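You operate a simulated robot arm through the tools that you are given. There is no shell and no other tool. Be economical: measure what you need, move in short steps, check, and stop when the job is done.

Carry out the task below with a simulated two-armed robot. There is one attempt and no reset: what you move stays moved.

Task
Switch the freezer off, unlock it and take bagged book S-47 out to the low bench.
Fine: the key stands in the lock and stays there, turned to Open; shut the lid again; other books and the dehumidifier stay as they are. Set down upright: what you pick out.
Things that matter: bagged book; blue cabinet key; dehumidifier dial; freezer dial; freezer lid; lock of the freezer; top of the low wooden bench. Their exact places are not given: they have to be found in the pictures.

The check looks at the end state, three seconds after you hand in, the way a careful person would. Anything else that was tipped, shoved, dropped, spilled or broken makes it a failure. A push-on lid holds only when it is set on centred and level and pressed home; a screw cap is set on level and turned clockwise until tight.

Robot
Two 7-joint arms with fingered hands on one trunk, on a base that drives. Base frame: it is fixed to the floor where the robot stands at the start and does not move with it; the origin is under the middle of the robot, x ahead of it, y to its left, z up. Readings come in mm, degrees, newtons and seconds.
The left shoulder is at the start at [42, 170, 1162], the right one opposite. With the tool pointing down near the work surface each hand reaches from about 100 to 680 mm from the robot's upright axis, wherever it stands, measured 20 degrees to its own side. Places, roughly: dehumidifier dial [600, 400, 900]; freezer dial [700, 0, 700]; freezer lid [1100, 0, 800]; lock of the freezer [1000, -500, 700]; top of the low wooden bench [500, 800, 600]. Payload 4 kg a hand.
The TCP of each hand is the grasp point between the finger pads, 26 mm short of the fingertips. In the tool frame z runs along the fingers and y along their closing line. The gripper opens to 132 mm. The gripper's body begins 73 mm behind the TCP. The gripper is a hand of 4 fingers: y runs from the thumb to the fingers, the wrist lies at [0, 0, -224] in the tool frame, and closing takes about 1.5 s.
Orientation is told as [roll, pitch, yaw] about the base's x, y, z axes, in that order, counted from this pose: with the fingers straight down and closing along the base's y, the tool's x points along the base's -x, its y along +y and its z along -z.

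Tools
- The arms move only by the tool drive_tool. It takes "left_targets", "right_targets" or both (then of equal length, played together; a hand with none holds still); each is a list of rows, each an object (a shift or turn left out is 0, a gripper value left out holds the last) with "grip": the gripper command, from -1 (fully open) to 1 (shut), values between in proportion; "linear": the shift along the tool's x, y, z in units of 400 mm (1.0 is 400 mm), a list of three; "rotation": the turn, a rotation vector about the tool's x, y, z in units of 60 degrees (1.0 is 60 degrees), a list of three. In form: [{"grip": grip, "linear": [dx, dy, dz], "rotation": [rx, ry, rz]}, ...]. A call has 1 to 20 rows; each row is the pose to reach, as a shift and turn from the pose commanded when the call began, along the tool's axes at that moment. A call with a number of a shift or a turn outside -1 to 1 is refused whole. A row lasts 0.2 s, in which the tool goes at most 50 mm and 8.6 degrees; a call with a longer step from one row to the next is refused whole, and so is a gripper value outside its range. A pose out of reach is approached as far as the arm can. The call stops where the force on the tool passes 90 N (or 10 N more than at its start, if that is more) or the arm is blocked; 0.2 s more then pass. The fingers move at their own pace (about 45 mm/s each) and stop on an object; they squeeze with about 29 N. The grip force told is the motor's: it shows also when the fingers shut on nothing. Time passes only in rows, and 0.2 s behind the last, so rows that repeat a pose let the fingers close. It gives the time, the measured TCP pose, the force on the tool (base axes), the opening and the grip force at its end, in the units of the frame above (readings bear some noise), with the torque about the TCP (base axes, N m) and any sound that the robot's microphone picked up.
- Cameras (640 x 400 px; columns grow to the right, rows downward): "scene" is now at [134.5, 9.1, 1365.6]; the picture's right is [0.08, -1.00, -0.00], its down [-0.29, -0.02, -0.96] and it looks along [0.95, 0.08, -0.29] (base axes); focal length 214 px, centre (320, 200). "left" rides on the left gripper at [-68, 2, -97] in its tool frame; the picture's right is [-0.02, -1.00, 0.00], its down [0.82, -0.02, -0.58] and it looks along [0.58, -0.01, 0.82] (tool axes); focal length 270 px, centre (320, 200). "right" rides on the right gripper at [68, 2, -97] in its tool frame; the picture's right is [-0.03, 1.00, 0.00], its down [-0.82, -0.02, -0.58] and it looks along [-0.58, -0.01, 0.82] (tool axes); focal length 270 px, centre (320, 200).
- capture(camera): a new picture of that camera. No time passes.
- move_column(by): slides the trunk up (or, below 0, down) by that many mm; the arms and the scene camera ride with it, the base frame stays. It gives what a move gives, with no picture.
- base_move(legs): drives the robot by 1 to 6 legs, each [ahead, turn to the left] in mm and degrees, along the robot's own axes; the way and the turn of a leg run together, so that a leg with both is an arc; at most 1500 mm and 180 degrees a leg. The arms and the cameras ride along, it lands a little off, and it stops where it bumps. It gives what a move gives.
- hand_shape(shape, hand): the hand has 4 fingers and takes this shape, open, in about a second: jaw (thumb against the fingers, like two jaws); tri (thumb and two fingers); tip (a fingertip pinch); poke (one finger out to press); point (the index stretched); flat (the hand flat); cup (the hand cupped); fist (a fist). The gripper value then closes the fingers along that shape, each until it touches; the sizes above hold for jaw. It gives what a move gives, with no picture.
- aim_head(pan, tilt): turns the head with the scene camera to pan (to the left, within 86 degrees either way) and tilt (down, from -29 to 69), counted from straight ahead of the robot. It gives what a move gives.
- locate(camera, pixels): for up to 12 pixels [column, row] of the newest picture of that camera ("zoom" is the newest enlarged one), the place [x, y, z] in the base frame of the surface seen there, good to about 2 mm. No time passes.
- close_up(camera, box): a new picture of the part [left, top, right, bottom] of that camera's present view, enlarged. No time passes.
- finish_job(): hands the job in; it is judged then, once.

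Keep the steps short. Do not move on a guess: measure, check each grasp and each placing, and mend mistakes. In all there are 80 turns and 62 pictures (those below and enlarged ones count). Leave the grippers open and the arms clear of the work at the hand-in unless told otherwise, and finish with a single line.

The tools are called after "Request:" as a command line: name --argument value ..., lists and objects as JSON in quotes. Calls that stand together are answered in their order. drive_tool: Moves the arms, as the interface text tells. Its arguments: {"type":"object","properties":{"left_targets":{"type":"array"},"right_targets":{"type":"array"}},"required":[]} The other tools are called the same way: move_column (by) slides the trunk up or down; hand_shape (shape, hand) gives the hand a shape; base_move (legs) drives the base; aim_head (pan, tilt) turns the head that bears the scene camera; capture (camera) takes a picture; locate (camera, pixels) gives the place of the surface under pixels of a picture; close_up (camera, box) takes an enlarged picture of a part of a camera's view; finish_job () hands the job in.

At the start:

```text
t: 0.0
left_tcp_pos: [539.4, 224.6, 1379.2]
left_tcp_rot: [0.1, 0.0, 0.4]
left_ft_force: [0.5, 0.4, -0.1]
left_moment: [0.0, 0.0, 0.0]
left_finger_gap: 131.8
left_finger_force: 0.1
left_shape: jaw
right_tcp_pos: [425.0, -207.0, 1418.5]
right_tcp_rot: [-0.1, 0.0, 0.1]
right_ft_force: [0.6, 0.1, 0.3]
right_moment: [-0.01, 0.0, -0.01]
right_finger_gap: 131.8
right_finger_force: 0.1
right_shape: jaw
trunk travel left (down, up): [-391.0, 365.0]
robot x, y, heading: [-3.2, -2.5, -0.1]
head pan, tilt: [4.5, 17.0]
```

scene: 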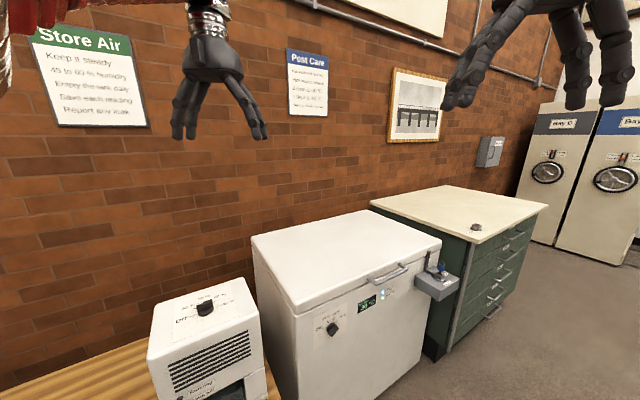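
right: 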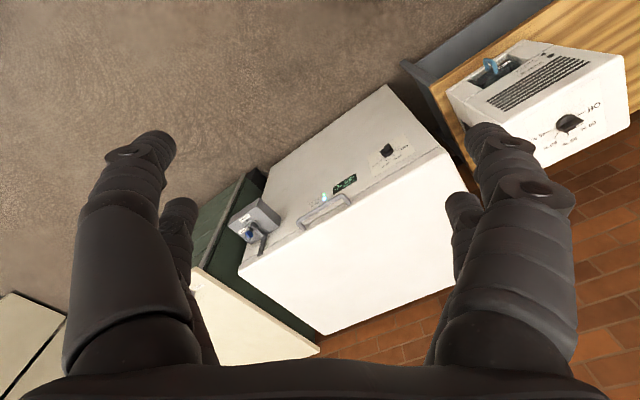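
left: 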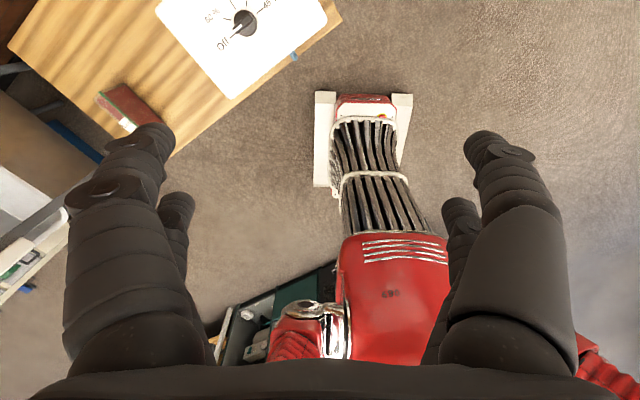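

The freezer stands ahead, with its dial near (333,328) and its lock near (440,280). I'll enlarge both and measure them.

Request:
close_up --camera "scene" --box '[300, 240, 480, 352]'

Request:
locate --camera "scene" --pixels '[[333, 328], [372, 281], [405, 268], [300, 315], [252, 237], [370, 212], [441, 240], [440, 270], [430, 285], [206, 308], [160, 370], [415, 340]]'

Request:
aim_head --pan 50 --tilt 40

Request:
capture --camera "scene"

```text
3.56 times, centred on (390, 296) of scene
```

zoom: 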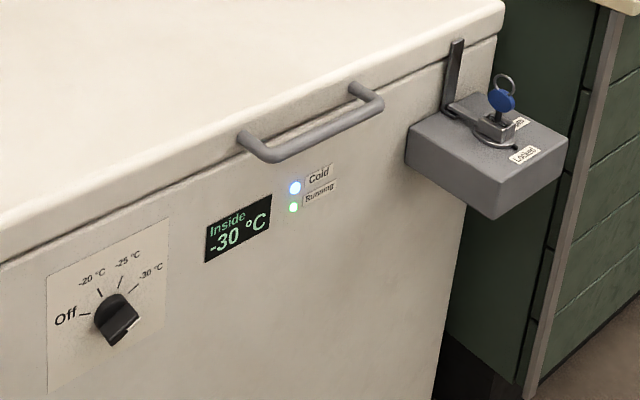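

```text
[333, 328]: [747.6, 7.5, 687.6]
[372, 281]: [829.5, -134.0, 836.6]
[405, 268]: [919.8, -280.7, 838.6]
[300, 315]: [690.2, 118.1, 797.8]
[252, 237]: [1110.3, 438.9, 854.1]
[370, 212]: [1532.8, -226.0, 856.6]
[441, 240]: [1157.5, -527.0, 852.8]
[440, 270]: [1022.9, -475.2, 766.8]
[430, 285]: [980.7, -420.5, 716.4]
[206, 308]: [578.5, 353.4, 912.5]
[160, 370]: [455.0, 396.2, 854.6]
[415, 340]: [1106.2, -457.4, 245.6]
```

```text
t: 1.1
left_tcp_pos: [539.4, 224.4, 1380.6]
left_tcp_rot: [0.0, 0.0, 0.3]
left_ft_force: [0.3, 1.0, -0.2]
left_moment: [0.02, -0.01, -0.02]
left_finger_gap: 131.7
left_finger_force: 0.0
left_shape: jaw
right_tcp_pos: [424.8, -207.2, 1418.8]
right_tcp_rot: [0.0, 0.0, 0.3]
right_ft_force: [0.6, -0.1, 0.2]
right_moment: [-0.03, 0.03, 0.0]
right_finger_gap: 132.1
right_finger_force: 0.0
right_shape: jaw
trunk travel left (down, up): [-391.0, 365.0]
robot x, y, heading: [1.6, -0.5, -0.0]
head pan, tilt: [50.0, 40.0]
```

```text
57 pictures are left
```

scene: 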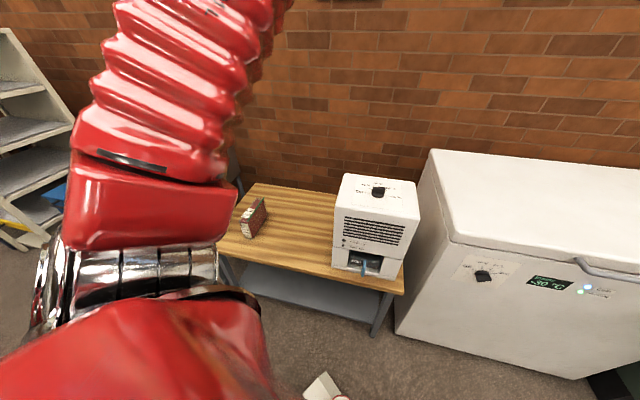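

Next I'll enlarge the bench, the dehumidifier and the dial.

Request:
close_up --camera "scene" --box '[215, 165, 435, 303]'

Request:
locate --camera "scene" --pixels '[[255, 217], [250, 238], [300, 220], [255, 185], [335, 260], [380, 280], [230, 250], [378, 192], [367, 265], [482, 277], [290, 250], [300, 190]]'

Request:
close_up --camera "scene" --box '[440, 240, 640, 365]'

```text
2.90 times, centred on (325, 234) of scene
```

zoom: 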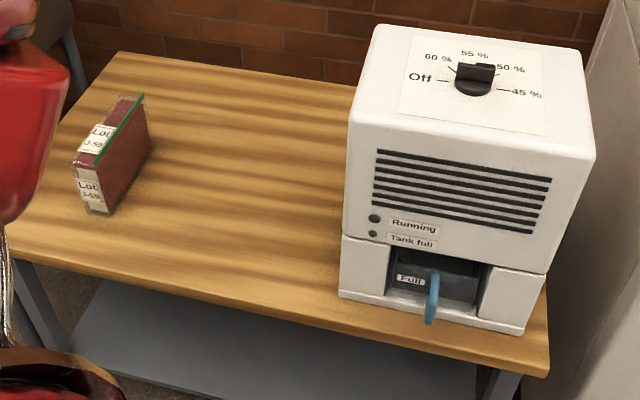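

```text
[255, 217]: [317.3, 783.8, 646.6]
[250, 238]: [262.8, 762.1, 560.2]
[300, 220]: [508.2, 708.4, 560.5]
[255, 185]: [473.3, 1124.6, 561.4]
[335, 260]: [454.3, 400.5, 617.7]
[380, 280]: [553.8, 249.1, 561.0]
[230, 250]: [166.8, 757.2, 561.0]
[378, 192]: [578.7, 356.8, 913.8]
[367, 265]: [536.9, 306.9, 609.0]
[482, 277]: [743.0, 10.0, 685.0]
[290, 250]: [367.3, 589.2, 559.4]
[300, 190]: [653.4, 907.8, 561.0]
```

```text
3.20 times, centred on (540, 302) of scene
```

zoom: 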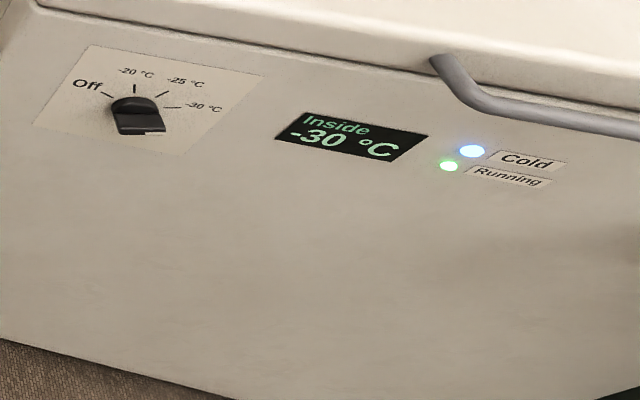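

The bench top is at z≈561 and has one book, J-59, on it. The dehumidifier is at (540,350). The freezer face runs at about -55°, so I'll drive to stand square in front of it, between the dial and the lock.

Request:
base_move --legs '[[0, -50], [670, 0], [0, 85]]'

Request:
aim_head --pan 0 --tilt 45

Request:
capture --camera "scene"

```text
t: 3.8
left_tcp_pos: [540.6, -236.1, 1382.9]
left_tcp_rot: [0.1, 0.0, -45.4]
left_ft_force: [-0.6, -1.3, -0.3]
left_moment: [0.04, -0.06, 0.01]
left_finger_gap: 132.2
left_finger_force: 0.1
left_shape: jaw
right_tcp_pos: [149.7, -453.2, 1419.4]
right_tcp_rot: [0.0, 0.0, -45.8]
right_ft_force: [-0.3, 0.1, 0.1]
right_moment: [-0.03, -0.03, -0.02]
right_finger_gap: 131.8
right_finger_force: 0.1
right_shape: jaw
trunk travel left (down, up): [-391.0, 365.0]
robot x, y, heading: [37.6, 29.6, -47.4]
head pan, tilt: [50.0, 40.0]
stopped in leg 1: the robot was blocked; the commanded pose is now the measured one
```

```text
t: 5.0
left_tcp_pos: [543.6, -233.1, 1382.4]
left_tcp_rot: [-0.2, -0.1, -45.4]
left_ft_force: [0.5, 0.0, -0.4]
left_moment: [-0.03, 0.01, 0.03]
left_finger_gap: 131.9
left_finger_force: 0.0
left_shape: jaw
right_tcp_pos: [152.8, -451.4, 1420.9]
right_tcp_rot: [-0.2, 0.0, -45.6]
right_ft_force: [-0.2, 0.2, -0.1]
right_moment: [-0.02, 0.01, -0.03]
right_finger_gap: 132.2
right_finger_force: 0.1
right_shape: jaw
trunk travel left (down, up): [-391.0, 365.0]
robot x, y, heading: [37.9, 31.3, -47.3]
head pan, tilt: [0.0, 45.0]
```

```text
54 pictures are left
```

scene: 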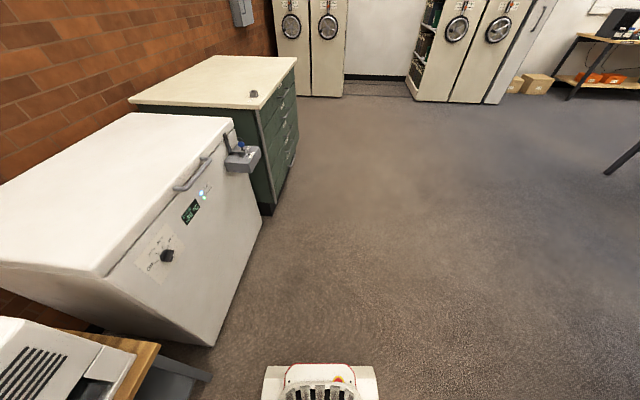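

The turn was blocked at about -47°, probably because the base front touched something. I'll check the base's size and the surroundings.

Request:
locate --camera "scene" --pixels '[[265, 370], [375, 370], [320, 366], [210, 373], [120, 395], [160, 345], [213, 345], [166, 256], [240, 160], [190, 170], [262, 230]]'

Request:
aim_head --pan 80 --tilt 55

Request:
capture --camera "scene"

```text
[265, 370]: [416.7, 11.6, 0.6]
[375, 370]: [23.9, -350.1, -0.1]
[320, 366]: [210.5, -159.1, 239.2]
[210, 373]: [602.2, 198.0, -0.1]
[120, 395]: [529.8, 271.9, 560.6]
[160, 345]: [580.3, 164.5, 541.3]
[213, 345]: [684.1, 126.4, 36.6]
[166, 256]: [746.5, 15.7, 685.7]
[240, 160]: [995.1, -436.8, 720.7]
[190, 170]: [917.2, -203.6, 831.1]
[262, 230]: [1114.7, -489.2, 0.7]
```

```text
t: 6.5
left_tcp_pos: [543.7, -233.4, 1381.2]
left_tcp_rot: [-0.1, -0.1, -45.4]
left_ft_force: [0.7, -0.4, 0.1]
left_moment: [0.0, -0.03, 0.0]
left_finger_gap: 132.0
left_finger_force: 0.1
left_shape: jaw
right_tcp_pos: [154.0, -450.9, 1420.1]
right_tcp_rot: [-0.1, -0.1, -45.5]
right_ft_force: [-0.2, -0.2, -0.1]
right_moment: [0.01, -0.05, 0.0]
right_finger_gap: 132.0
right_finger_force: 0.1
right_shape: jaw
trunk travel left (down, up): [-391.0, 365.0]
robot x, y, heading: [40.9, 31.9, -47.5]
head pan, tilt: [80.0, 55.0]
```

```text
53 pictures are left
```

scene: 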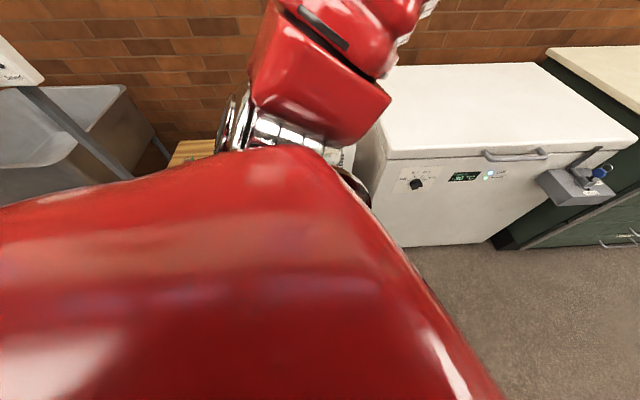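

Something behind the robot stopped the turn. I'll drive forward first and then finish turning.

Request:
base_move --legs '[[150, 0], [0, -8], [530, 0], [0, 90]]'

Request:
aim_head --pan 0 --tilt 45

Request:
capture --camera "scene"

```text
t: 14.7
left_tcp_pos: [881.1, -145.7, 1375.7]
left_tcp_rot: [-0.4, -0.8, 21.9]
left_ft_force: [0.3, 1.1, -0.7]
left_moment: [-0.13, -0.02, 0.03]
left_finger_gap: 132.2
left_finger_force: 0.1
left_shape: jaw
right_tcp_pos: [933.9, -587.1, 1421.3]
right_tcp_rot: [-0.4, 0.0, 21.6]
right_ft_force: [0.0, 0.4, -1.1]
right_moment: [-0.13, -0.01, -0.04]
right_finger_gap: 131.9
right_finger_force: 0.0
right_shape: jaw
trunk travel left (down, up): [-391.0, 365.0]
robot x, y, heading: [470.0, -588.1, 22.3]
head pan, tilt: [80.0, 55.0]
stopped in leg 4: the robot was blocked; the commanded pose is now the measured one
```

```text
t: 16.2
left_tcp_pos: [882.8, -153.8, 1379.6]
left_tcp_rot: [0.0, -0.7, 21.8]
left_ft_force: [-0.5, -0.2, 1.4]
left_moment: [-0.02, -0.02, -0.03]
left_finger_gap: 132.0
left_finger_force: 0.1
left_shape: jaw
right_tcp_pos: [936.2, -596.6, 1421.2]
right_tcp_rot: [0.0, -0.1, 21.7]
right_ft_force: [0.5, 0.7, -0.4]
right_moment: [0.02, -0.01, 0.01]
right_finger_gap: 132.1
right_finger_force: 0.0
right_shape: jaw
trunk travel left (down, up): [-391.0, 365.0]
robot x, y, heading: [471.7, -591.4, 22.3]
head pan, tilt: [0.0, 45.0]
```

```text
52 pictures are left
```

scene: 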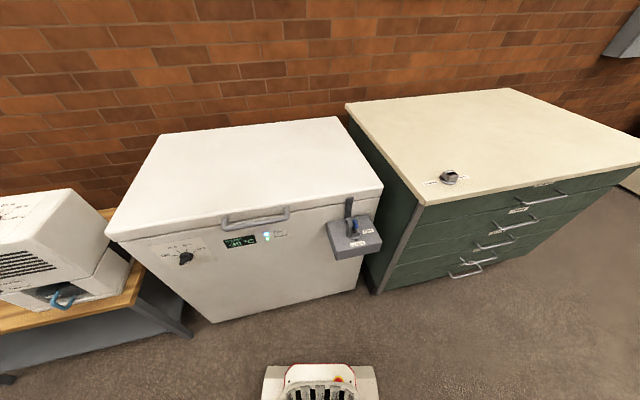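

It was blocked again at heading 22°. I'll check that the freezer hasn't moved, then look to both sides for the obstacle.

Request:
locate --camera "scene" --pixels '[[186, 258], [383, 185], [107, 234], [340, 117], [160, 134], [358, 243], [356, 226], [213, 322], [355, 288], [300, 368], [270, 372]]'

Request:
aim_head --pan -86 --tilt 50

Request:
capture --camera "scene"

Request:
aim_head --pan 86 --tilt 50

Request:
capture --camera "scene"

```text
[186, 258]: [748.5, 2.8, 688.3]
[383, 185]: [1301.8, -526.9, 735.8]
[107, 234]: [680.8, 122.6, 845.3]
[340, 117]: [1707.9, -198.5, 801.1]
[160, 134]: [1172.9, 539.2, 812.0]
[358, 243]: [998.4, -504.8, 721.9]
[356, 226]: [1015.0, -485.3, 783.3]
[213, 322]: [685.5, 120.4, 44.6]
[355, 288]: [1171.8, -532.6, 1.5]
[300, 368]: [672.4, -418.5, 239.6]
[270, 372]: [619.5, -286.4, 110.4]
```

```text
t: 17.8
left_tcp_pos: [882.6, -154.0, 1379.3]
left_tcp_rot: [0.0, -0.8, 21.9]
left_ft_force: [0.5, 0.3, -0.4]
left_moment: [-0.01, 0.01, -0.01]
left_finger_gap: 132.2
left_finger_force: 0.0
left_shape: jaw
right_tcp_pos: [936.2, -596.9, 1421.2]
right_tcp_rot: [0.0, -0.1, 21.5]
right_ft_force: [0.9, 0.0, 0.2]
right_moment: [0.01, -0.03, 0.0]
right_finger_gap: 131.9
right_finger_force: 0.0
right_shape: jaw
trunk travel left (down, up): [-391.0, 365.0]
robot x, y, heading: [470.8, -594.3, 22.3]
head pan, tilt: [-85.9, 50.0]
```

```text
51 pictures are left
```

scene: 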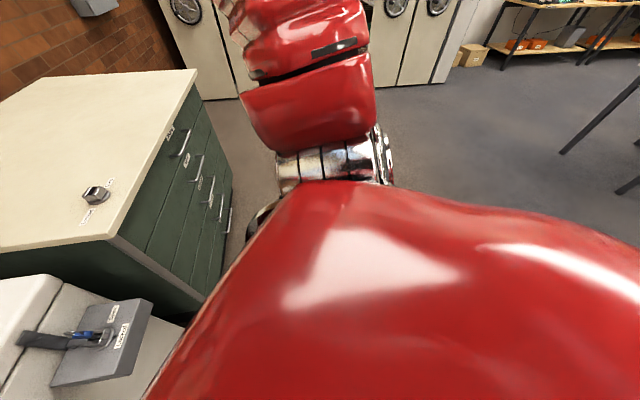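

```text
t: 20.4
left_tcp_pos: [882.3, -152.4, 1379.1]
left_tcp_rot: [0.0, -0.8, 21.8]
left_ft_force: [-0.3, 0.3, 0.6]
left_moment: [0.03, 0.03, 0.01]
left_finger_gap: 132.0
left_finger_force: 0.0
left_shape: jaw
right_tcp_pos: [935.7, -595.4, 1421.5]
right_tcp_rot: [0.1, 0.0, 21.7]
right_ft_force: [0.4, 0.5, 1.1]
right_moment: [-0.02, -0.03, 0.05]
right_finger_gap: 132.0
right_finger_force: 0.1
right_shape: jaw
trunk travel left (down, up): [-391.0, 365.0]
robot x, y, heading: [466.9, -589.1, 22.4]
head pan, tilt: [85.9, 50.0]
```

```text
50 pictures are left
```

scene: 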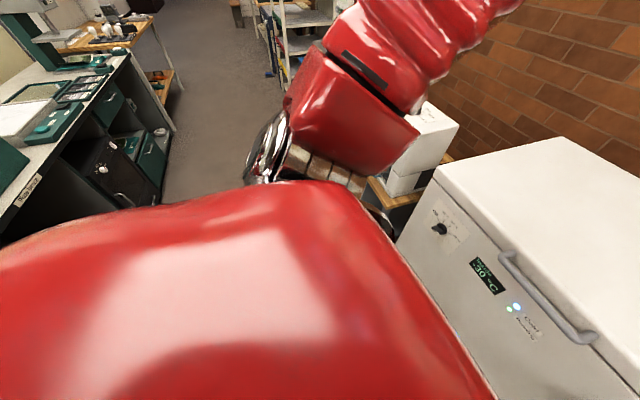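

A workbench stands behind and to the left, and the robot's back touches it. I'll measure its edge.

Request:
locate --camera "scene" --pixels '[[5, 225], [40, 170], [135, 55], [175, 130], [80, 205], [150, 190], [10, 240], [130, 60]]'

```text
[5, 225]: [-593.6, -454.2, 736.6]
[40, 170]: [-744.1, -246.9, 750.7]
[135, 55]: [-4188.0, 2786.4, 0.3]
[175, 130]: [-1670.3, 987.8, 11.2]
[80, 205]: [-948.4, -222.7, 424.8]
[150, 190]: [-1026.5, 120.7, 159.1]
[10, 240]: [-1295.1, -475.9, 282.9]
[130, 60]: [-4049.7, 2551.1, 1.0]
```

Nothing obvious is close in view. I'll try a short forward leg with a small turn.

Request:
base_move --legs '[[30, 0], [0, 10]]'

Request:
aim_head --pan 0 --tilt 50

```text
t: 22.0
left_tcp_pos: [827.6, -76.3, 1379.2]
left_tcp_rot: [0.0, -0.9, 32.0]
left_ft_force: [0.6, -0.8, 0.4]
left_moment: [-0.02, 0.04, 0.0]
left_finger_gap: 132.3
left_finger_force: 0.0
left_shape: jaw
right_tcp_pos: [959.2, -502.5, 1420.7]
right_tcp_rot: [0.0, -0.1, 32.0]
right_ft_force: [0.0, 1.2, -0.4]
right_moment: [0.02, 0.03, 0.01]
right_finger_gap: 132.3
right_finger_force: 0.0
right_shape: jaw
trunk travel left (down, up): [-391.0, 365.0]
robot x, y, heading: [502.5, -580.6, 32.4]
head pan, tilt: [85.9, 50.0]
```

```text
t: 23.6
left_tcp_pos: [827.2, -76.3, 1379.0]
left_tcp_rot: [0.0, -1.0, 32.0]
left_ft_force: [0.0, 0.7, 0.2]
left_moment: [-0.02, 0.0, 0.01]
left_finger_gap: 132.0
left_finger_force: 0.0
left_shape: jaw
right_tcp_pos: [958.8, -501.5, 1422.0]
right_tcp_rot: [-0.1, -0.1, 31.9]
right_ft_force: [0.6, 0.1, -0.4]
right_moment: [0.03, -0.01, -0.01]
right_finger_gap: 132.2
right_finger_force: 0.0
right_shape: jaw
trunk travel left (down, up): [-391.0, 365.0]
robot x, y, heading: [500.4, -580.1, 32.5]
head pan, tilt: [0.0, 50.0]
```

That cleared it. I'll square up to about 36° and lower the trunk so the arms can reach the dial and lock.

Request:
base_move --legs '[[0, 3.5]]'

Request:
move_column --by -200

Request:
capture --camera "scene"

```text
t: 24.4
left_tcp_pos: [794.6, -55.2, 1379.1]
left_tcp_rot: [0.0, -0.9, 35.5]
left_ft_force: [-0.3, 0.0, -0.1]
left_moment: [-0.01, -0.03, -0.03]
left_finger_gap: 132.0
left_finger_force: 0.1
left_shape: jaw
right_tcp_pos: [952.7, -473.1, 1421.8]
right_tcp_rot: [0.0, -0.2, 35.4]
right_ft_force: [-0.4, -0.6, 0.4]
right_moment: [0.01, 0.02, 0.01]
right_finger_gap: 132.0
right_finger_force: 0.0
right_shape: jaw
trunk travel left (down, up): [-391.0, 365.0]
robot x, y, heading: [501.8, -583.4, 36.1]
head pan, tilt: [0.0, 50.0]
```

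```text
t: 26.6
left_tcp_pos: [794.7, -58.3, 1180.3]
left_tcp_rot: [0.0, -1.0, 35.5]
left_ft_force: [0.0, 0.4, -0.3]
left_moment: [-0.01, 0.0, 0.03]
left_finger_gap: 131.9
left_finger_force: 0.1
left_shape: jaw
right_tcp_pos: [1010.3, -433.4, 1162.6]
right_tcp_rot: [-0.1, 8.2, 35.4]
right_ft_force: [-0.8, -0.7, 0.0]
right_moment: [0.01, -0.01, 0.0]
right_finger_gap: 131.9
right_finger_force: 0.0
right_shape: jaw
trunk travel left (down, up): [-191.0, 565.0]
robot x, y, heading: [503.1, -587.7, 36.3]
head pan, tilt: [0.0, 50.0]
```

```text
49 pictures are left
```

scene: 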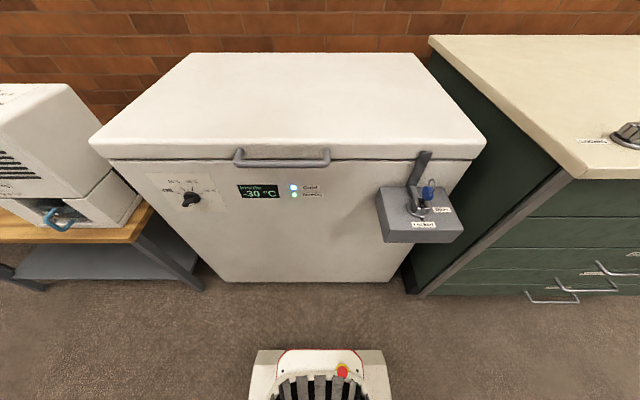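

It's square now. I'll enlarge the dial and the lock.

Request:
close_up --camera "scene" --box '[140, 165, 240, 227]'

Request:
locate --camera "zoom" --pixels '[[330, 210], [340, 260], [320, 190], [100, 130], [500, 100], [480, 280]]'

Request:
close_up --camera "scene" --box '[365, 145, 480, 250]'

Request:
locate --camera "scene" --pixels '[[428, 192], [429, 184], [416, 205], [424, 225], [441, 208], [380, 200], [384, 235], [463, 232], [450, 195], [421, 165], [283, 160], [283, 166]]'

```text
6.40 times, centred on (190, 196) of scene
```

zoom: 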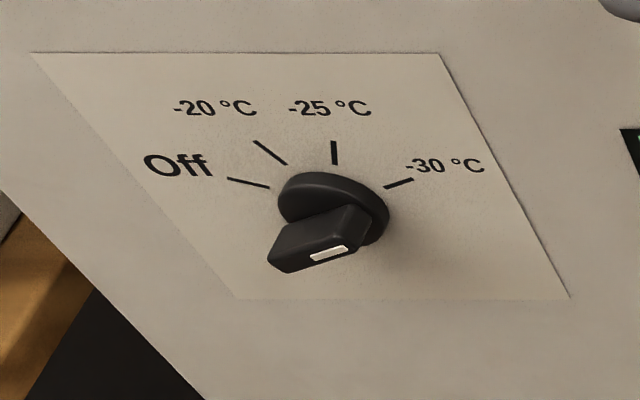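

```text
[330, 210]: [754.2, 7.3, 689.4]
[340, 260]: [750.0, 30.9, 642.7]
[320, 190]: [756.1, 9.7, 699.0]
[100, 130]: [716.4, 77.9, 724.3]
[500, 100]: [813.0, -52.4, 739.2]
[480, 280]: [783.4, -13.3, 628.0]
```

```text
3.81 times, centred on (422, 198) of scene
```

zoom: 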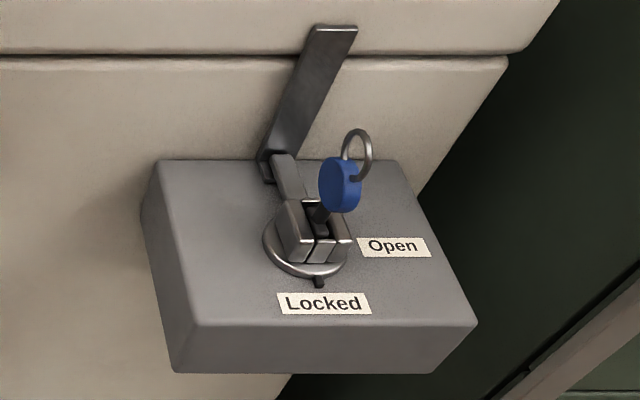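

```text
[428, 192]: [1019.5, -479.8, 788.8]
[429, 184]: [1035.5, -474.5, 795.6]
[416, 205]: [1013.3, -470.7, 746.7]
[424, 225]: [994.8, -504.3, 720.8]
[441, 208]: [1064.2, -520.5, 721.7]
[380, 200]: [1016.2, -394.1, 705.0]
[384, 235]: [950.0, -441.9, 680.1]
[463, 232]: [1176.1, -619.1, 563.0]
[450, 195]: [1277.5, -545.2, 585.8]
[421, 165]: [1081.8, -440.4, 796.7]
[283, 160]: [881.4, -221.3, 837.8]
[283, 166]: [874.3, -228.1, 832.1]
```

The dial's bar, with its white mark, points at -30 and must go counterclockwise to Off. On the lock, the slot points to "Locked" at the front and "Open" is to the right. I'll measure the dial's ticks and bar.

Request:
close_up --camera "scene" --box '[165, 175, 215, 206]'

Request:
locate --camera "zoom" --pixels '[[170, 135], [255, 70], [338, 65], [470, 137], [325, 185], [335, 250], [200, 290], [290, 250], [330, 275], [430, 200], [240, 190], [330, 120]]'

```text
12.80 times, centred on (190, 190) of scene
```

zoom: 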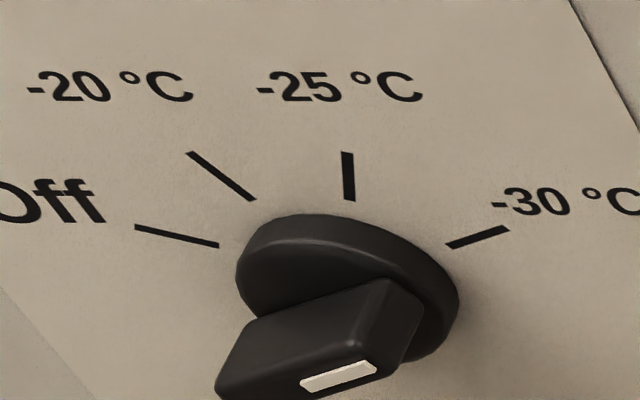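

```text
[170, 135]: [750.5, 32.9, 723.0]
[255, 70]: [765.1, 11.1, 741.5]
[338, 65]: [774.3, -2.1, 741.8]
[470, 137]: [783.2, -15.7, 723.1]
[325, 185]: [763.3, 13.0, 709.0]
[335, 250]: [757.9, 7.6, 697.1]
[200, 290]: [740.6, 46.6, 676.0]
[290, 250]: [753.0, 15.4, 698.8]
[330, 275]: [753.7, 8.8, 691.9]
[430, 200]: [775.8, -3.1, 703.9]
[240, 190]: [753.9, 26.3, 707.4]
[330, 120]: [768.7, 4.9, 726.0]
```

Request:
locate --camera "zoom" --pixels '[[138, 228], [217, 246], [190, 153], [252, 200], [347, 153], [350, 199], [449, 246], [507, 229], [338, 377], [345, 340], [260, 375], [400, 290]]'

```text
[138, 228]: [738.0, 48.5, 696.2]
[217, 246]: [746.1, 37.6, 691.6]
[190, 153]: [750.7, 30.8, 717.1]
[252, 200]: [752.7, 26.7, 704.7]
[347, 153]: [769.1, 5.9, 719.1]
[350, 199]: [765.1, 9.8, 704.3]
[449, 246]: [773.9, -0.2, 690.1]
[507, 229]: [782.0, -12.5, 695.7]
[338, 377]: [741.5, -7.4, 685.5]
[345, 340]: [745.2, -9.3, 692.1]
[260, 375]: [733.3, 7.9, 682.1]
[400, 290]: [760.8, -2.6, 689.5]
```

From the measurements, the dial axis on the panel is about [760,19,681.5], with Off near 160° and -30 near 20°. The bar front stands about 30 mm out. I'll pull the left hand back and begin pitching it forward.

Request:
drive_tool --left_targets '[{"linear": [0.04, 0.026, 0], "rotation": [0, -0.125, 0]}, {"linear": [0.08, 0.051, 0], "rotation": [0, -0.25, 0]}, {"linear": [0.12, 0.077, 0], "rotation": [0, -0.375, 0]}, {"linear": [0.16, 0.102, 0], "rotation": [0, -0.5, 0]}, {"linear": [0.2, 0.128, 0], "rotation": [0, -0.625, 0]}, {"linear": [0.24, 0.154, 0], "rotation": [0, -0.75, 0]}, {"linear": [0.28, 0.179, 0], "rotation": [0, -0.875, 0]}, {"linear": [0.32, 0.205, 0], "rotation": [0, -1, 0]}, {"linear": [0.32, 0.205, 0], "rotation": [0, -1, 0]}]'

```text
t: 28.6
left_tcp_pos: [644.2, -64.2, 1178.6]
left_tcp_rot: [-0.1, -61.0, 35.5]
left_ft_force: [0.7, 1.0, 0.9]
left_moment: [0.0, 0.0, 0.02]
left_finger_gap: 132.3
left_finger_force: 0.2
left_shape: jaw
right_tcp_pos: [1010.0, -433.2, 1161.1]
right_tcp_rot: [0.0, 8.4, 35.4]
right_ft_force: [0.2, -0.8, 0.6]
right_moment: [0.0, 0.02, -0.01]
right_finger_gap: 131.9
right_finger_force: 0.0
right_shape: jaw
trunk travel left (down, up): [-191.0, 565.0]
robot x, y, heading: [503.3, -585.0, 36.0]
head pan, tilt: [0.0, 50.0]
```

Request:
drive_tool --left_targets '[{"linear": [0.082, 0, 0.0455], "rotation": [0, -0.0604, 0]}, {"linear": [0.164, 0, 0.091], "rotation": [0, -0.121, 0]}, {"linear": [0.246, 0, 0.1365], "rotation": [0, -0.181, 0]}, {"linear": [0.328, 0, 0.182], "rotation": [0, -0.242, 0]}, {"linear": [0.41, 0, 0.2275], "rotation": [0, -0.302, 0]}, {"linear": [0.492, 0, 0.273], "rotation": [0, -0.362, 0]}, {"linear": [0.574, 0, 0.3185], "rotation": [0, -0.423, 0]}, {"linear": [0.656, 0, 0.364], "rotation": [0, -0.483, 0]}, {"linear": [0.656, 0, 0.364], "rotation": [0, -0.483, 0]}]'

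```text
t: 30.6
left_tcp_pos: [649.5, 32.5, 833.2]
left_tcp_rot: [152.1, -89.8, -116.6]
left_ft_force: [0.3, -0.8, -0.6]
left_moment: [0.02, 0.01, 0.01]
left_finger_gap: 132.2
left_finger_force: 0.0
left_shape: jaw
left hand out of reach, approached as far as the arm can: row 3, 4, 5, 6, 7, 8, 9
right_tcp_pos: [1009.6, -432.1, 1160.3]
right_tcp_rot: [-0.2, 8.4, 35.5]
right_ft_force: [0.2, 0.2, 0.0]
right_moment: [0.01, -0.03, -0.02]
right_finger_gap: 132.0
right_finger_force: 0.0
right_shape: jaw
trunk travel left (down, up): [-191.0, 565.0]
robot x, y, heading: [504.3, -589.6, 36.0]
head pan, tilt: [0.0, 50.0]
```

The arm only went part of the way, probably because the wrist is too close to the body. I'll look.

Request:
capture --camera "scene"

Request:
capture --camera "left"

```text
45 pictures are left
```

scene: 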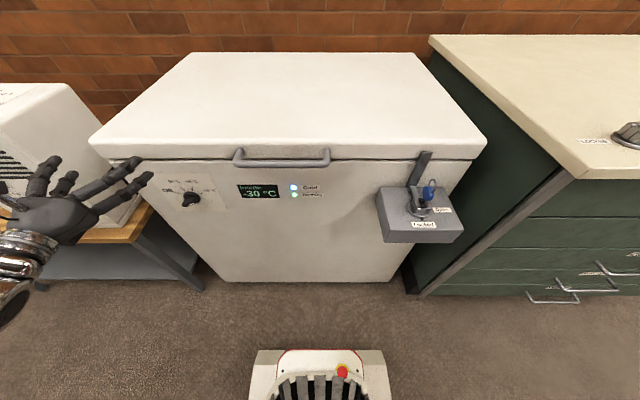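

```text
44 pictures are left
```

left: 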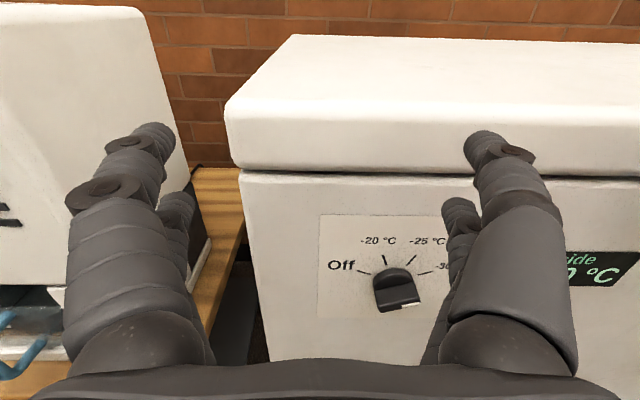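

The orientation is right. Lower down, the pose should come within reach, so I'll move down 200 mm.

Request:
drive_tool --left_targets '[{"linear": [0.1, 0, 0]}, {"linear": [0.2, 0, 0]}, {"linear": [0.3, 0, 0]}, {"linear": [0.4, 0, 0]}, {"linear": [0.5, 0, 0]}, {"linear": [0.5, 0, 0]}, {"linear": [0.5, 0, 0]}]'

```text
t: 32.2
left_tcp_pos: [572.4, 49.7, 724.8]
left_tcp_rot: [-6.5, -89.7, 41.7]
left_ft_force: [-0.2, -0.9, 0.1]
left_moment: [0.03, 0.01, -0.02]
left_finger_gap: 132.2
left_finger_force: 0.1
left_shape: jaw
left hand out of reach, approached as far as the arm can: row 1, 2, 3, 4, 5, 6, 7
right_tcp_pos: [1009.6, -433.9, 1161.8]
right_tcp_rot: [-0.1, 8.3, 35.4]
right_ft_force: [0.9, -0.5, 0.2]
right_moment: [0.01, 0.01, 0.0]
right_finger_gap: 132.2
right_finger_force: 0.1
right_shape: jaw
trunk travel left (down, up): [-191.0, 565.0]
robot x, y, heading: [503.9, -588.4, 35.8]
head pan, tilt: [0.0, 50.0]
```

The standoff itself is too close to the body. I'll move 65 mm forward to see whether the pose nearer the dial is reachable; the fingertips will still be about 20 mm short of the knob.

Request:
drive_tool --left_targets '[{"linear": [0, 0, 0.05]}, {"linear": [0, 0, 0.1]}, {"linear": [0, 0, 0.15]}, {"linear": [0, 0, 0.15]}, {"linear": [0, 0, 0.15]}]'

```text
t: 33.4
left_tcp_pos: [589.8, 77.2, 737.7]
left_tcp_rot: [-12.0, -89.9, 47.4]
left_ft_force: [0.6, 0.1, -0.8]
left_moment: [0.0, 0.02, -0.02]
left_finger_gap: 132.0
left_finger_force: 0.0
left_shape: jaw
left hand out of reach, approached as far as the arm can: row 1, 2, 3, 4, 5
right_tcp_pos: [1009.0, -432.8, 1162.7]
right_tcp_rot: [-0.1, 8.3, 35.4]
right_ft_force: [-0.6, 0.0, 0.1]
right_moment: [0.0, -0.01, 0.01]
right_finger_gap: 132.1
right_finger_force: 0.0
right_shape: jaw
trunk travel left (down, up): [-191.0, 565.0]
robot x, y, heading: [507.0, -584.4, 36.3]
head pan, tilt: [0.0, 50.0]
```

The arm is folded too tightly. I'll raise the trunk 200 mm so it reaches down more extended, then move right and down.

Request:
move_column --by 200

Request:
drive_tool --left_targets '[{"linear": [0, -0.05, 0]}, {"linear": [0, -0.1, 0]}, {"linear": [0, -0.15, 0]}, {"linear": [0, -0.2, 0]}, {"linear": [0, -0.2, 0]}]'

```text
t: 35.6
left_tcp_pos: [578.8, 68.5, 1017.8]
left_tcp_rot: [179.5, -79.0, -144.1]
left_ft_force: [-0.2, -0.2, 0.9]
left_moment: [0.0, 0.0, -0.01]
left_finger_gap: 131.8
left_finger_force: 0.0
left_shape: jaw
right_tcp_pos: [1004.6, -436.0, 1367.1]
right_tcp_rot: [0.1, 7.4, 35.4]
right_ft_force: [0.5, 0.0, 0.3]
right_moment: [0.01, 0.01, 0.0]
right_finger_gap: 132.0
right_finger_force: 0.1
right_shape: jaw
trunk travel left (down, up): [-391.0, 365.0]
robot x, y, heading: [503.2, -586.4, 36.1]
head pan, tilt: [0.0, 50.0]
```

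```text
t: 36.8
left_tcp_pos: [589.3, 22.0, 1039.5]
left_tcp_rot: [179.3, -79.3, -144.1]
left_ft_force: [-0.6, 0.9, -0.1]
left_moment: [-0.02, 0.04, 0.0]
left_finger_gap: 131.9
left_finger_force: 0.0
left_shape: jaw
left hand out of reach, approached as far as the arm can: row 1, 2, 3, 4, 5
right_tcp_pos: [1005.4, -436.0, 1367.3]
right_tcp_rot: [0.0, 7.3, 35.3]
right_ft_force: [0.3, 1.2, 0.4]
right_moment: [0.0, 0.0, 0.0]
right_finger_gap: 132.0
right_finger_force: 0.0
right_shape: jaw
trunk travel left (down, up): [-391.0, 365.0]
robot x, y, heading: [502.2, -582.0, 36.0]
head pan, tilt: [0.0, 50.0]
```

The limit looks like a minimum shoulder-to-wrist distance. With the trunk high, going lower lengthens that distance, so I'll descend 320 mm and level the tool.

Request:
drive_tool --left_targets '[{"linear": [0.1, 0, -0.02], "rotation": [0, 0.03, 0]}, {"linear": [0.2, 0, -0.04], "rotation": [0, 0.06, 0]}, {"linear": [0.3, 0, -0.06], "rotation": [0, 0.09, 0]}, {"linear": [0.4, 0, -0.08], "rotation": [0, 0.12, 0]}, {"linear": [0.5, 0, -0.1], "rotation": [0, 0.15, 0]}, {"linear": [0.6, 0, -0.12], "rotation": [0, 0.18, 0]}, {"linear": [0.7, 0, -0.14], "rotation": [0, 0.18, 0]}, {"linear": [0.8, 0, -0.16], "rotation": [0, 0.18, 0]}, {"linear": [0.8, 0, -0.16], "rotation": [0, 0.18, 0]}]'

```text
t: 38.8
left_tcp_pos: [475.5, 31.7, 882.0]
left_tcp_rot: [144.1, -89.8, -108.7]
left_ft_force: [0.4, 0.6, 0.6]
left_moment: [0.0, 0.0, 0.02]
left_finger_gap: 132.0
left_finger_force: 0.1
left_shape: jaw
left hand out of reach, approached as far as the arm can: row 1, 2, 3, 4, 5, 6, 7, 8, 9
right_tcp_pos: [1004.6, -437.0, 1367.4]
right_tcp_rot: [0.0, 7.3, 35.4]
right_ft_force: [-0.1, -0.7, 0.1]
right_moment: [0.02, 0.03, -0.05]
right_finger_gap: 132.1
right_finger_force: 0.2
right_shape: jaw
trunk travel left (down, up): [-391.0, 365.0]
robot x, y, heading: [499.1, -586.9, 36.1]
head pan, tilt: [0.0, 50.0]
```

The wrist needs the forearm closer to horizontal. I'll back the robot off 200 mm, with the measured workbench about 770 mm behind, and lower the trunk fully.

Request:
base_move --legs '[[-200, 0]]'

Request:
move_column --by -360

```text
t: 40.4
left_tcp_pos: [314.3, -87.0, 883.4]
left_tcp_rot: [160.6, -89.7, -125.4]
left_ft_force: [-0.2, -0.3, -0.2]
left_moment: [0.0, -0.02, 0.01]
left_finger_gap: 131.9
left_finger_force: 0.1
left_shape: jaw
right_tcp_pos: [840.8, -555.5, 1367.8]
right_tcp_rot: [0.1, 7.3, 35.3]
right_ft_force: [0.4, -0.6, -0.1]
right_moment: [0.03, -0.06, -0.02]
right_finger_gap: 132.1
right_finger_force: 0.0
right_shape: jaw
trunk travel left (down, up): [-391.0, 365.0]
robot x, y, heading: [339.3, -706.5, 35.9]
head pan, tilt: [0.0, 50.0]
```

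```text
t: 43.9
left_tcp_pos: [315.7, -86.8, 523.0]
left_tcp_rot: [158.2, -89.8, -123.0]
left_ft_force: [0.6, 0.4, -0.1]
left_moment: [0.02, 0.02, -0.01]
left_finger_gap: 131.9
left_finger_force: 0.1
left_shape: jaw
right_tcp_pos: [929.1, -489.8, 882.9]
right_tcp_rot: [-0.2, 23.4, 35.4]
right_ft_force: [0.3, 0.1, 0.6]
right_moment: [-0.02, -0.01, -0.01]
right_finger_gap: 132.1
right_finger_force: 0.1
right_shape: jaw
trunk travel left (down, up): [-31.0, 725.0]
robot x, y, heading: [340.0, -703.5, 35.9]
head pan, tilt: [0.0, 50.0]
```

The left hand is at [316,-87,523]. I'll bring it to a standoff before the dial: up 158, right 180, forward 298. I'll also lift the right hand 100 mm away from the lock.

Request:
drive_tool --left_targets '[{"linear": [-0.05, -0.056, 0.093]}, {"linear": [-0.1, -0.113, 0.186]}, {"linear": [-0.148, -0.169, 0.279]}, {"linear": [-0.198, -0.225, 0.372]}, {"linear": [-0.247, -0.281, 0.465]}, {"linear": [-0.296, -0.338, 0.558]}, {"linear": [-0.346, -0.394, 0.651]}, {"linear": [-0.395, -0.45, 0.745]}, {"linear": [-0.395, -0.45, 0.745]}]' --right_targets '[{"linear": [0, 0, -0.05]}, {"linear": [0, 0, -0.1]}, {"linear": [0, 0, -0.15]}, {"linear": [0, 0, -0.2]}, {"linear": [0, 0, -0.25]}, {"linear": [0, 0, -0.25]}, {"linear": [0, 0, -0.25]}, {"linear": [0, 0, -0.25]}, {"linear": [0, 0, -0.25]}]'

Request:
capture --camera "scene"

```text
t: 45.9
left_tcp_pos: [665.4, -57.3, 681.1]
left_tcp_rot: [127.8, -89.9, -92.5]
left_ft_force: [-0.2, 0.2, 0.4]
left_moment: [-0.01, -0.03, 0.01]
left_finger_gap: 132.0
left_finger_force: 0.0
left_shape: jaw
right_tcp_pos: [943.5, -474.0, 885.2]
right_tcp_rot: [-0.2, 23.4, 35.3]
right_ft_force: [-0.3, 1.1, -0.6]
right_moment: [-0.03, 0.03, -0.04]
right_finger_gap: 131.9
right_finger_force: 0.1
right_shape: jaw
right hand out of reach, approached as far as the arm can: row 1, 2, 3, 4, 5, 6, 7, 8, 9
trunk travel left (down, up): [-31.0, 725.0]
robot x, y, heading: [345.1, -699.2, 36.2]
head pan, tilt: [0.0, 50.0]
```

```text
43 pictures are left
```

scene: 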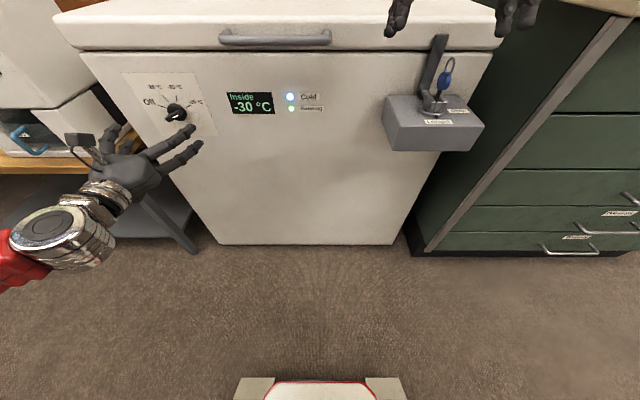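

The standoff is reached at [665,-57,681]. Next I'll roll the hand clockwise, 60° and then 10°, so the jaws straddle the bar.

Request:
drive_tool --left_targets '[{"linear": [0, 0.0115, 0], "rotation": [-0.02, 0, 0.125]}, {"linear": [0, 0.0115, 0], "rotation": [-0.02, 0, 0.25]}, {"linear": [0, 0.0115, 0], "rotation": [-0.02, 0, 0.375]}, {"linear": [0, 0.0115, 0], "rotation": [-0.02, 0, 0.5]}, {"linear": [0, 0.0115, 0], "rotation": [-0.02, 0, 0.625]}, {"linear": [0, 0.0115, 0], "rotation": [-0.02, 0, 0.75]}, {"linear": [0, 0.0115, 0], "rotation": [-0.02, 0, 0.875]}, {"linear": [0, 0.0115, 0], "rotation": [-0.02, 0, 1]}, {"linear": [0, 0.0115, 0], "rotation": [-0.02, 0, 1]}]'

Request:
drive_tool --left_targets '[{"rotation": [0, 0, 0.083], "grip": 0}, {"rotation": [0, 0, 0.167]}, {"rotation": [0, 0, 0.167]}, {"rotation": [0, 0, 0.167]}]'

Request:
capture --camera "left"

```text
t: 47.9
left_tcp_pos: [655.2, 97.1, 594.6]
left_tcp_rot: [93.4, -33.6, -59.6]
left_ft_force: [-0.6, 0.4, 0.1]
left_moment: [-0.02, 0.0, 0.01]
left_finger_gap: 132.0
left_finger_force: 0.1
left_shape: jaw
left hand out of reach, approached as far as the arm can: row 2, 3, 4, 5, 6, 7, 8, 9
right_tcp_pos: [943.9, -474.2, 884.5]
right_tcp_rot: [-0.1, 23.4, 35.3]
right_ft_force: [0.8, -1.0, 0.0]
right_moment: [0.01, 0.0, -0.03]
right_finger_gap: 131.9
right_finger_force: 0.1
right_shape: jaw
trunk travel left (down, up): [-31.0, 725.0]
robot x, y, heading: [344.6, -701.8, 36.0]
head pan, tilt: [0.0, 50.0]
```

```text
t: 48.9
left_tcp_pos: [651.0, 120.4, 577.5]
left_tcp_rot: [93.1, -26.4, -59.4]
left_ft_force: [-11.0, -13.3, -4.7]
left_moment: [-0.94, 0.85, -0.3]
left_finger_gap: 71.3
left_finger_force: 0.0
left_shape: jaw
left hand out of reach, approached as far as the arm can: row 1, 2, 3, 4
right_tcp_pos: [944.7, -474.4, 885.2]
right_tcp_rot: [-0.2, 23.4, 35.4]
right_ft_force: [0.0, 0.5, 0.6]
right_moment: [-0.01, 0.01, -0.01]
right_finger_gap: 131.9
right_finger_force: 0.2
right_shape: jaw
trunk travel left (down, up): [-31.0, 725.0]
robot x, y, heading: [341.1, -706.5, 36.0]
head pan, tilt: [0.0, 50.0]
```

```text
42 pictures are left
```

left: 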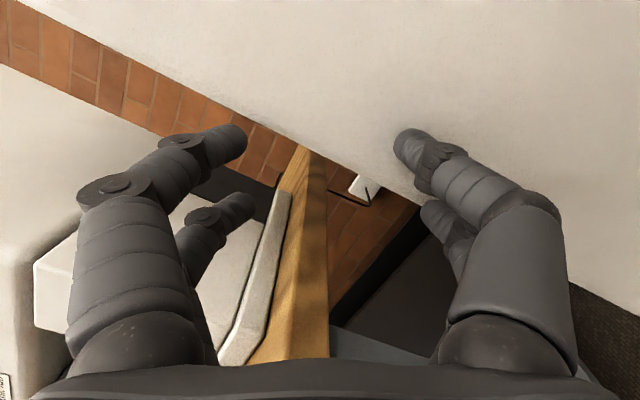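

Rolling that far went out of reach, and the hand drifted down next to the bench and touched something with about 17 N. I'll retreat straight back along the fingers.

Request:
drive_tool --left_targets '[{"linear": [0, 0, -0.08]}, {"linear": [0, 0, -0.16]}, {"linear": [0, 0, -0.24]}, {"linear": [0, 0, -0.32]}, {"linear": [0, 0, -0.4]}]'

Request:
capture --camera "scene"

```text
t: 50.1
left_tcp_pos: [528.8, 85.1, 576.7]
left_tcp_rot: [93.7, -23.8, -60.1]
left_ft_force: [0.8, 0.0, 1.0]
left_moment: [-0.05, 0.06, 0.03]
left_finger_gap: 66.0
left_finger_force: 0.1
left_shape: jaw
left hand out of reach, approached as far as the arm can: row 1, 2, 3, 4, 5
right_tcp_pos: [944.6, -475.0, 885.8]
right_tcp_rot: [-0.2, 23.4, 35.2]
right_ft_force: [-0.6, -0.5, -0.1]
right_moment: [0.0, 0.02, -0.01]
right_finger_gap: 131.7
right_finger_force: 0.1
right_shape: jaw
trunk travel left (down, up): [-31.0, 725.0]
robot x, y, heading: [342.4, -703.6, 36.0]
head pan, tilt: [0.0, 50.0]
```

```text
41 pictures are left
```

scene: 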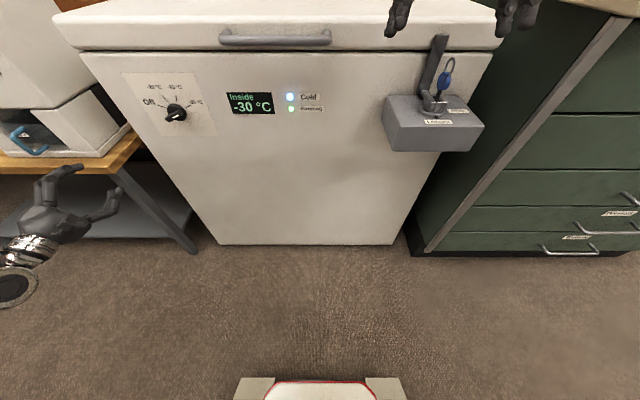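

Nothing was disturbed. A big clockwise roll isn't practical here, so I'll push the dial bar round with one finger using translations only. First I'll roll the hand back to neutral.

Request:
drive_tool --left_targets '[{"rotation": [0, 0, -0.14]}, {"rotation": [0, 0, -0.28]}, {"rotation": [0, 0, -0.42]}, {"rotation": [0, 0, -0.56]}, {"rotation": [0, 0, -0.7]}, {"rotation": [0, 0, -0.84]}, {"rotation": [0, 0, -0.98]}, {"rotation": [0, 0, -0.98]}]'

Request:
hand_shape --hand "left" --shape "poke"

```text
t: 51.9
left_tcp_pos: [528.3, 79.7, 576.2]
left_tcp_rot: [111.6, -82.0, -79.0]
left_ft_force: [0.5, 0.3, -0.4]
left_moment: [-0.03, 0.02, 0.0]
left_finger_gap: 66.4
left_finger_force: 0.1
left_shape: jaw
right_tcp_pos: [944.1, -473.2, 885.1]
right_tcp_rot: [-0.2, 23.4, 35.4]
right_ft_force: [-0.2, 1.7, 0.9]
right_moment: [0.02, 0.01, 0.01]
right_finger_gap: 131.9
right_finger_force: 0.1
right_shape: jaw
trunk travel left (down, up): [-31.0, 725.0]
robot x, y, heading: [342.1, -703.7, 35.8]
head pan, tilt: [0.0, 50.0]
```

```text
t: 52.8
left_tcp_pos: [528.4, 81.0, 575.9]
left_tcp_rot: [111.2, -81.9, -78.7]
left_ft_force: [0.1, 0.6, 0.0]
left_moment: [0.04, -0.01, -0.02]
left_finger_gap: 0.1
left_finger_force: 0.1
left_shape: poke
right_tcp_pos: [943.2, -475.3, 884.0]
right_tcp_rot: [-0.2, 23.4, 35.4]
right_ft_force: [0.3, 0.6, -0.6]
right_moment: [-0.01, -0.02, -0.01]
right_finger_gap: 132.0
right_finger_force: 0.1
right_shape: jaw
trunk travel left (down, up): [-31.0, 725.0]
robot x, y, heading: [342.9, -699.9, 35.8]
head pan, tilt: [0.0, 50.0]
```

Now I'll return to a standoff before the dial, correcting the small tilt, and look at the poking finger.

Request:
drive_tool --left_targets '[{"linear": [-0.047, -0.078, 0.007], "rotation": [-0.012, 0.008, -0.02]}, {"linear": [-0.094, -0.155, 0.014], "rotation": [-0.024, 0.016, -0.04]}, {"linear": [-0.142, -0.233, 0.021], "rotation": [-0.036, 0.024, -0.06]}, {"linear": [-0.189, -0.311, 0.028], "rotation": [-0.048, 0.032, -0.08]}, {"linear": [-0.236, -0.388, 0.035], "rotation": [-0.06, 0.04, -0.1]}, {"linear": [-0.283, -0.466, 0.042], "rotation": [-0.072, 0.048, -0.123]}, {"linear": [-0.283, -0.466, 0.042], "rotation": [-0.072, 0.048, -0.123]}]'

Request:
capture --camera "left"

Request:
close_up --camera "scene" --box '[60, 50, 240, 212]'

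```text
t: 54.4
left_tcp_pos: [643.7, -81.5, 665.6]
left_tcp_rot: [173.6, -89.7, -136.6]
left_ft_force: [0.6, -0.4, -0.4]
left_moment: [0.04, -0.01, 0.02]
left_finger_gap: 0.3
left_finger_force: 0.1
left_shape: poke
right_tcp_pos: [944.3, -473.7, 884.6]
right_tcp_rot: [-0.2, 23.4, 35.3]
right_ft_force: [0.1, -0.2, 0.8]
right_moment: [-0.03, 0.01, -0.01]
right_finger_gap: 132.0
right_finger_force: 0.1
right_shape: jaw
trunk travel left (down, up): [-31.0, 725.0]
robot x, y, heading: [341.1, -700.4, 36.0]
head pan, tilt: [0.0, 50.0]
```

```text
40 pictures are left
```

left: 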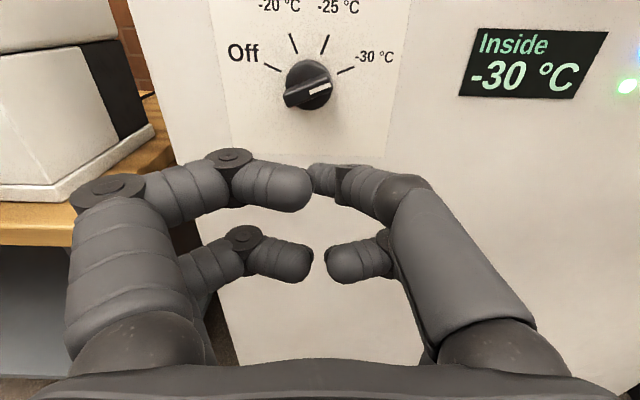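

```text
2.47 times, centred on (150, 131) of scene
```

zoom: 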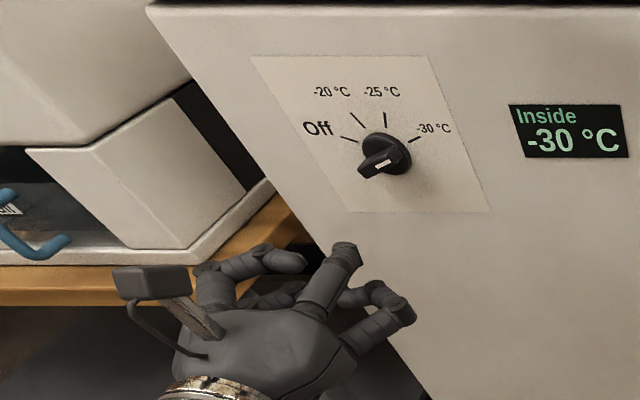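

I'll locate the fingertips and the knob in both pictures.

Request:
locate --camera "left" --pixels '[[318, 178], [340, 178], [360, 175], [300, 190], [335, 258], [308, 90], [320, 88], [295, 100], [300, 258], [410, 190]]'

Request:
locate --camera "zoom" --pixels '[[345, 248], [338, 268], [325, 290], [298, 260], [385, 160], [372, 170], [405, 305]]'

```text
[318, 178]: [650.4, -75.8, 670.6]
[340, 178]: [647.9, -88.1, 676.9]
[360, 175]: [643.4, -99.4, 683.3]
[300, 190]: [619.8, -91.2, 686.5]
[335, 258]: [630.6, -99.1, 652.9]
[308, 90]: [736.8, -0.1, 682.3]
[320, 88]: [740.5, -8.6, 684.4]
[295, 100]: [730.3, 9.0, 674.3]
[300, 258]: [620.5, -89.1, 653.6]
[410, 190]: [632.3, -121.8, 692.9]
```

```text
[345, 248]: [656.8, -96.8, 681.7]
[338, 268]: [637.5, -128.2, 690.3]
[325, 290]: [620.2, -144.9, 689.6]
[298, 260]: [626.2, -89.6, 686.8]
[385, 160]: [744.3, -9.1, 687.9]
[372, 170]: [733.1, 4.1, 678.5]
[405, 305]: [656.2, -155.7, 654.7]
```

The poke finger looks half closed because of the earlier grip value of 0. I'll open it with grip -1 and look again.

Request:
drive_tool --left_targets '[{"grip": -1}, {"grip": -1}, {"grip": -1}, {"grip": -1}, {"grip": -1}]'

Request:
capture --camera "left"

```text
t: 55.6
left_tcp_pos: [643.8, -80.6, 664.8]
left_tcp_rot: [174.8, -89.7, -137.8]
left_ft_force: [0.2, 0.7, 0.8]
left_moment: [0.01, -0.01, -0.01]
left_finger_gap: 0.0
left_finger_force: 0.0
left_shape: poke
right_tcp_pos: [944.1, -475.9, 884.8]
right_tcp_rot: [-0.3, 23.4, 35.3]
right_ft_force: [-0.4, -0.1, -0.2]
right_moment: [-0.03, 0.01, 0.0]
right_finger_gap: 132.1
right_finger_force: 0.0
right_shape: jaw
trunk travel left (down, up): [-31.0, 725.0]
robot x, y, heading: [341.9, -703.3, 35.8]
head pan, tilt: [0.0, 50.0]
```

```text
38 pictures are left
```

left: 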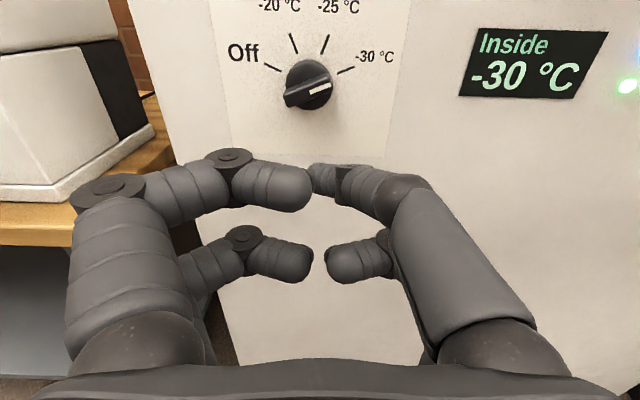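

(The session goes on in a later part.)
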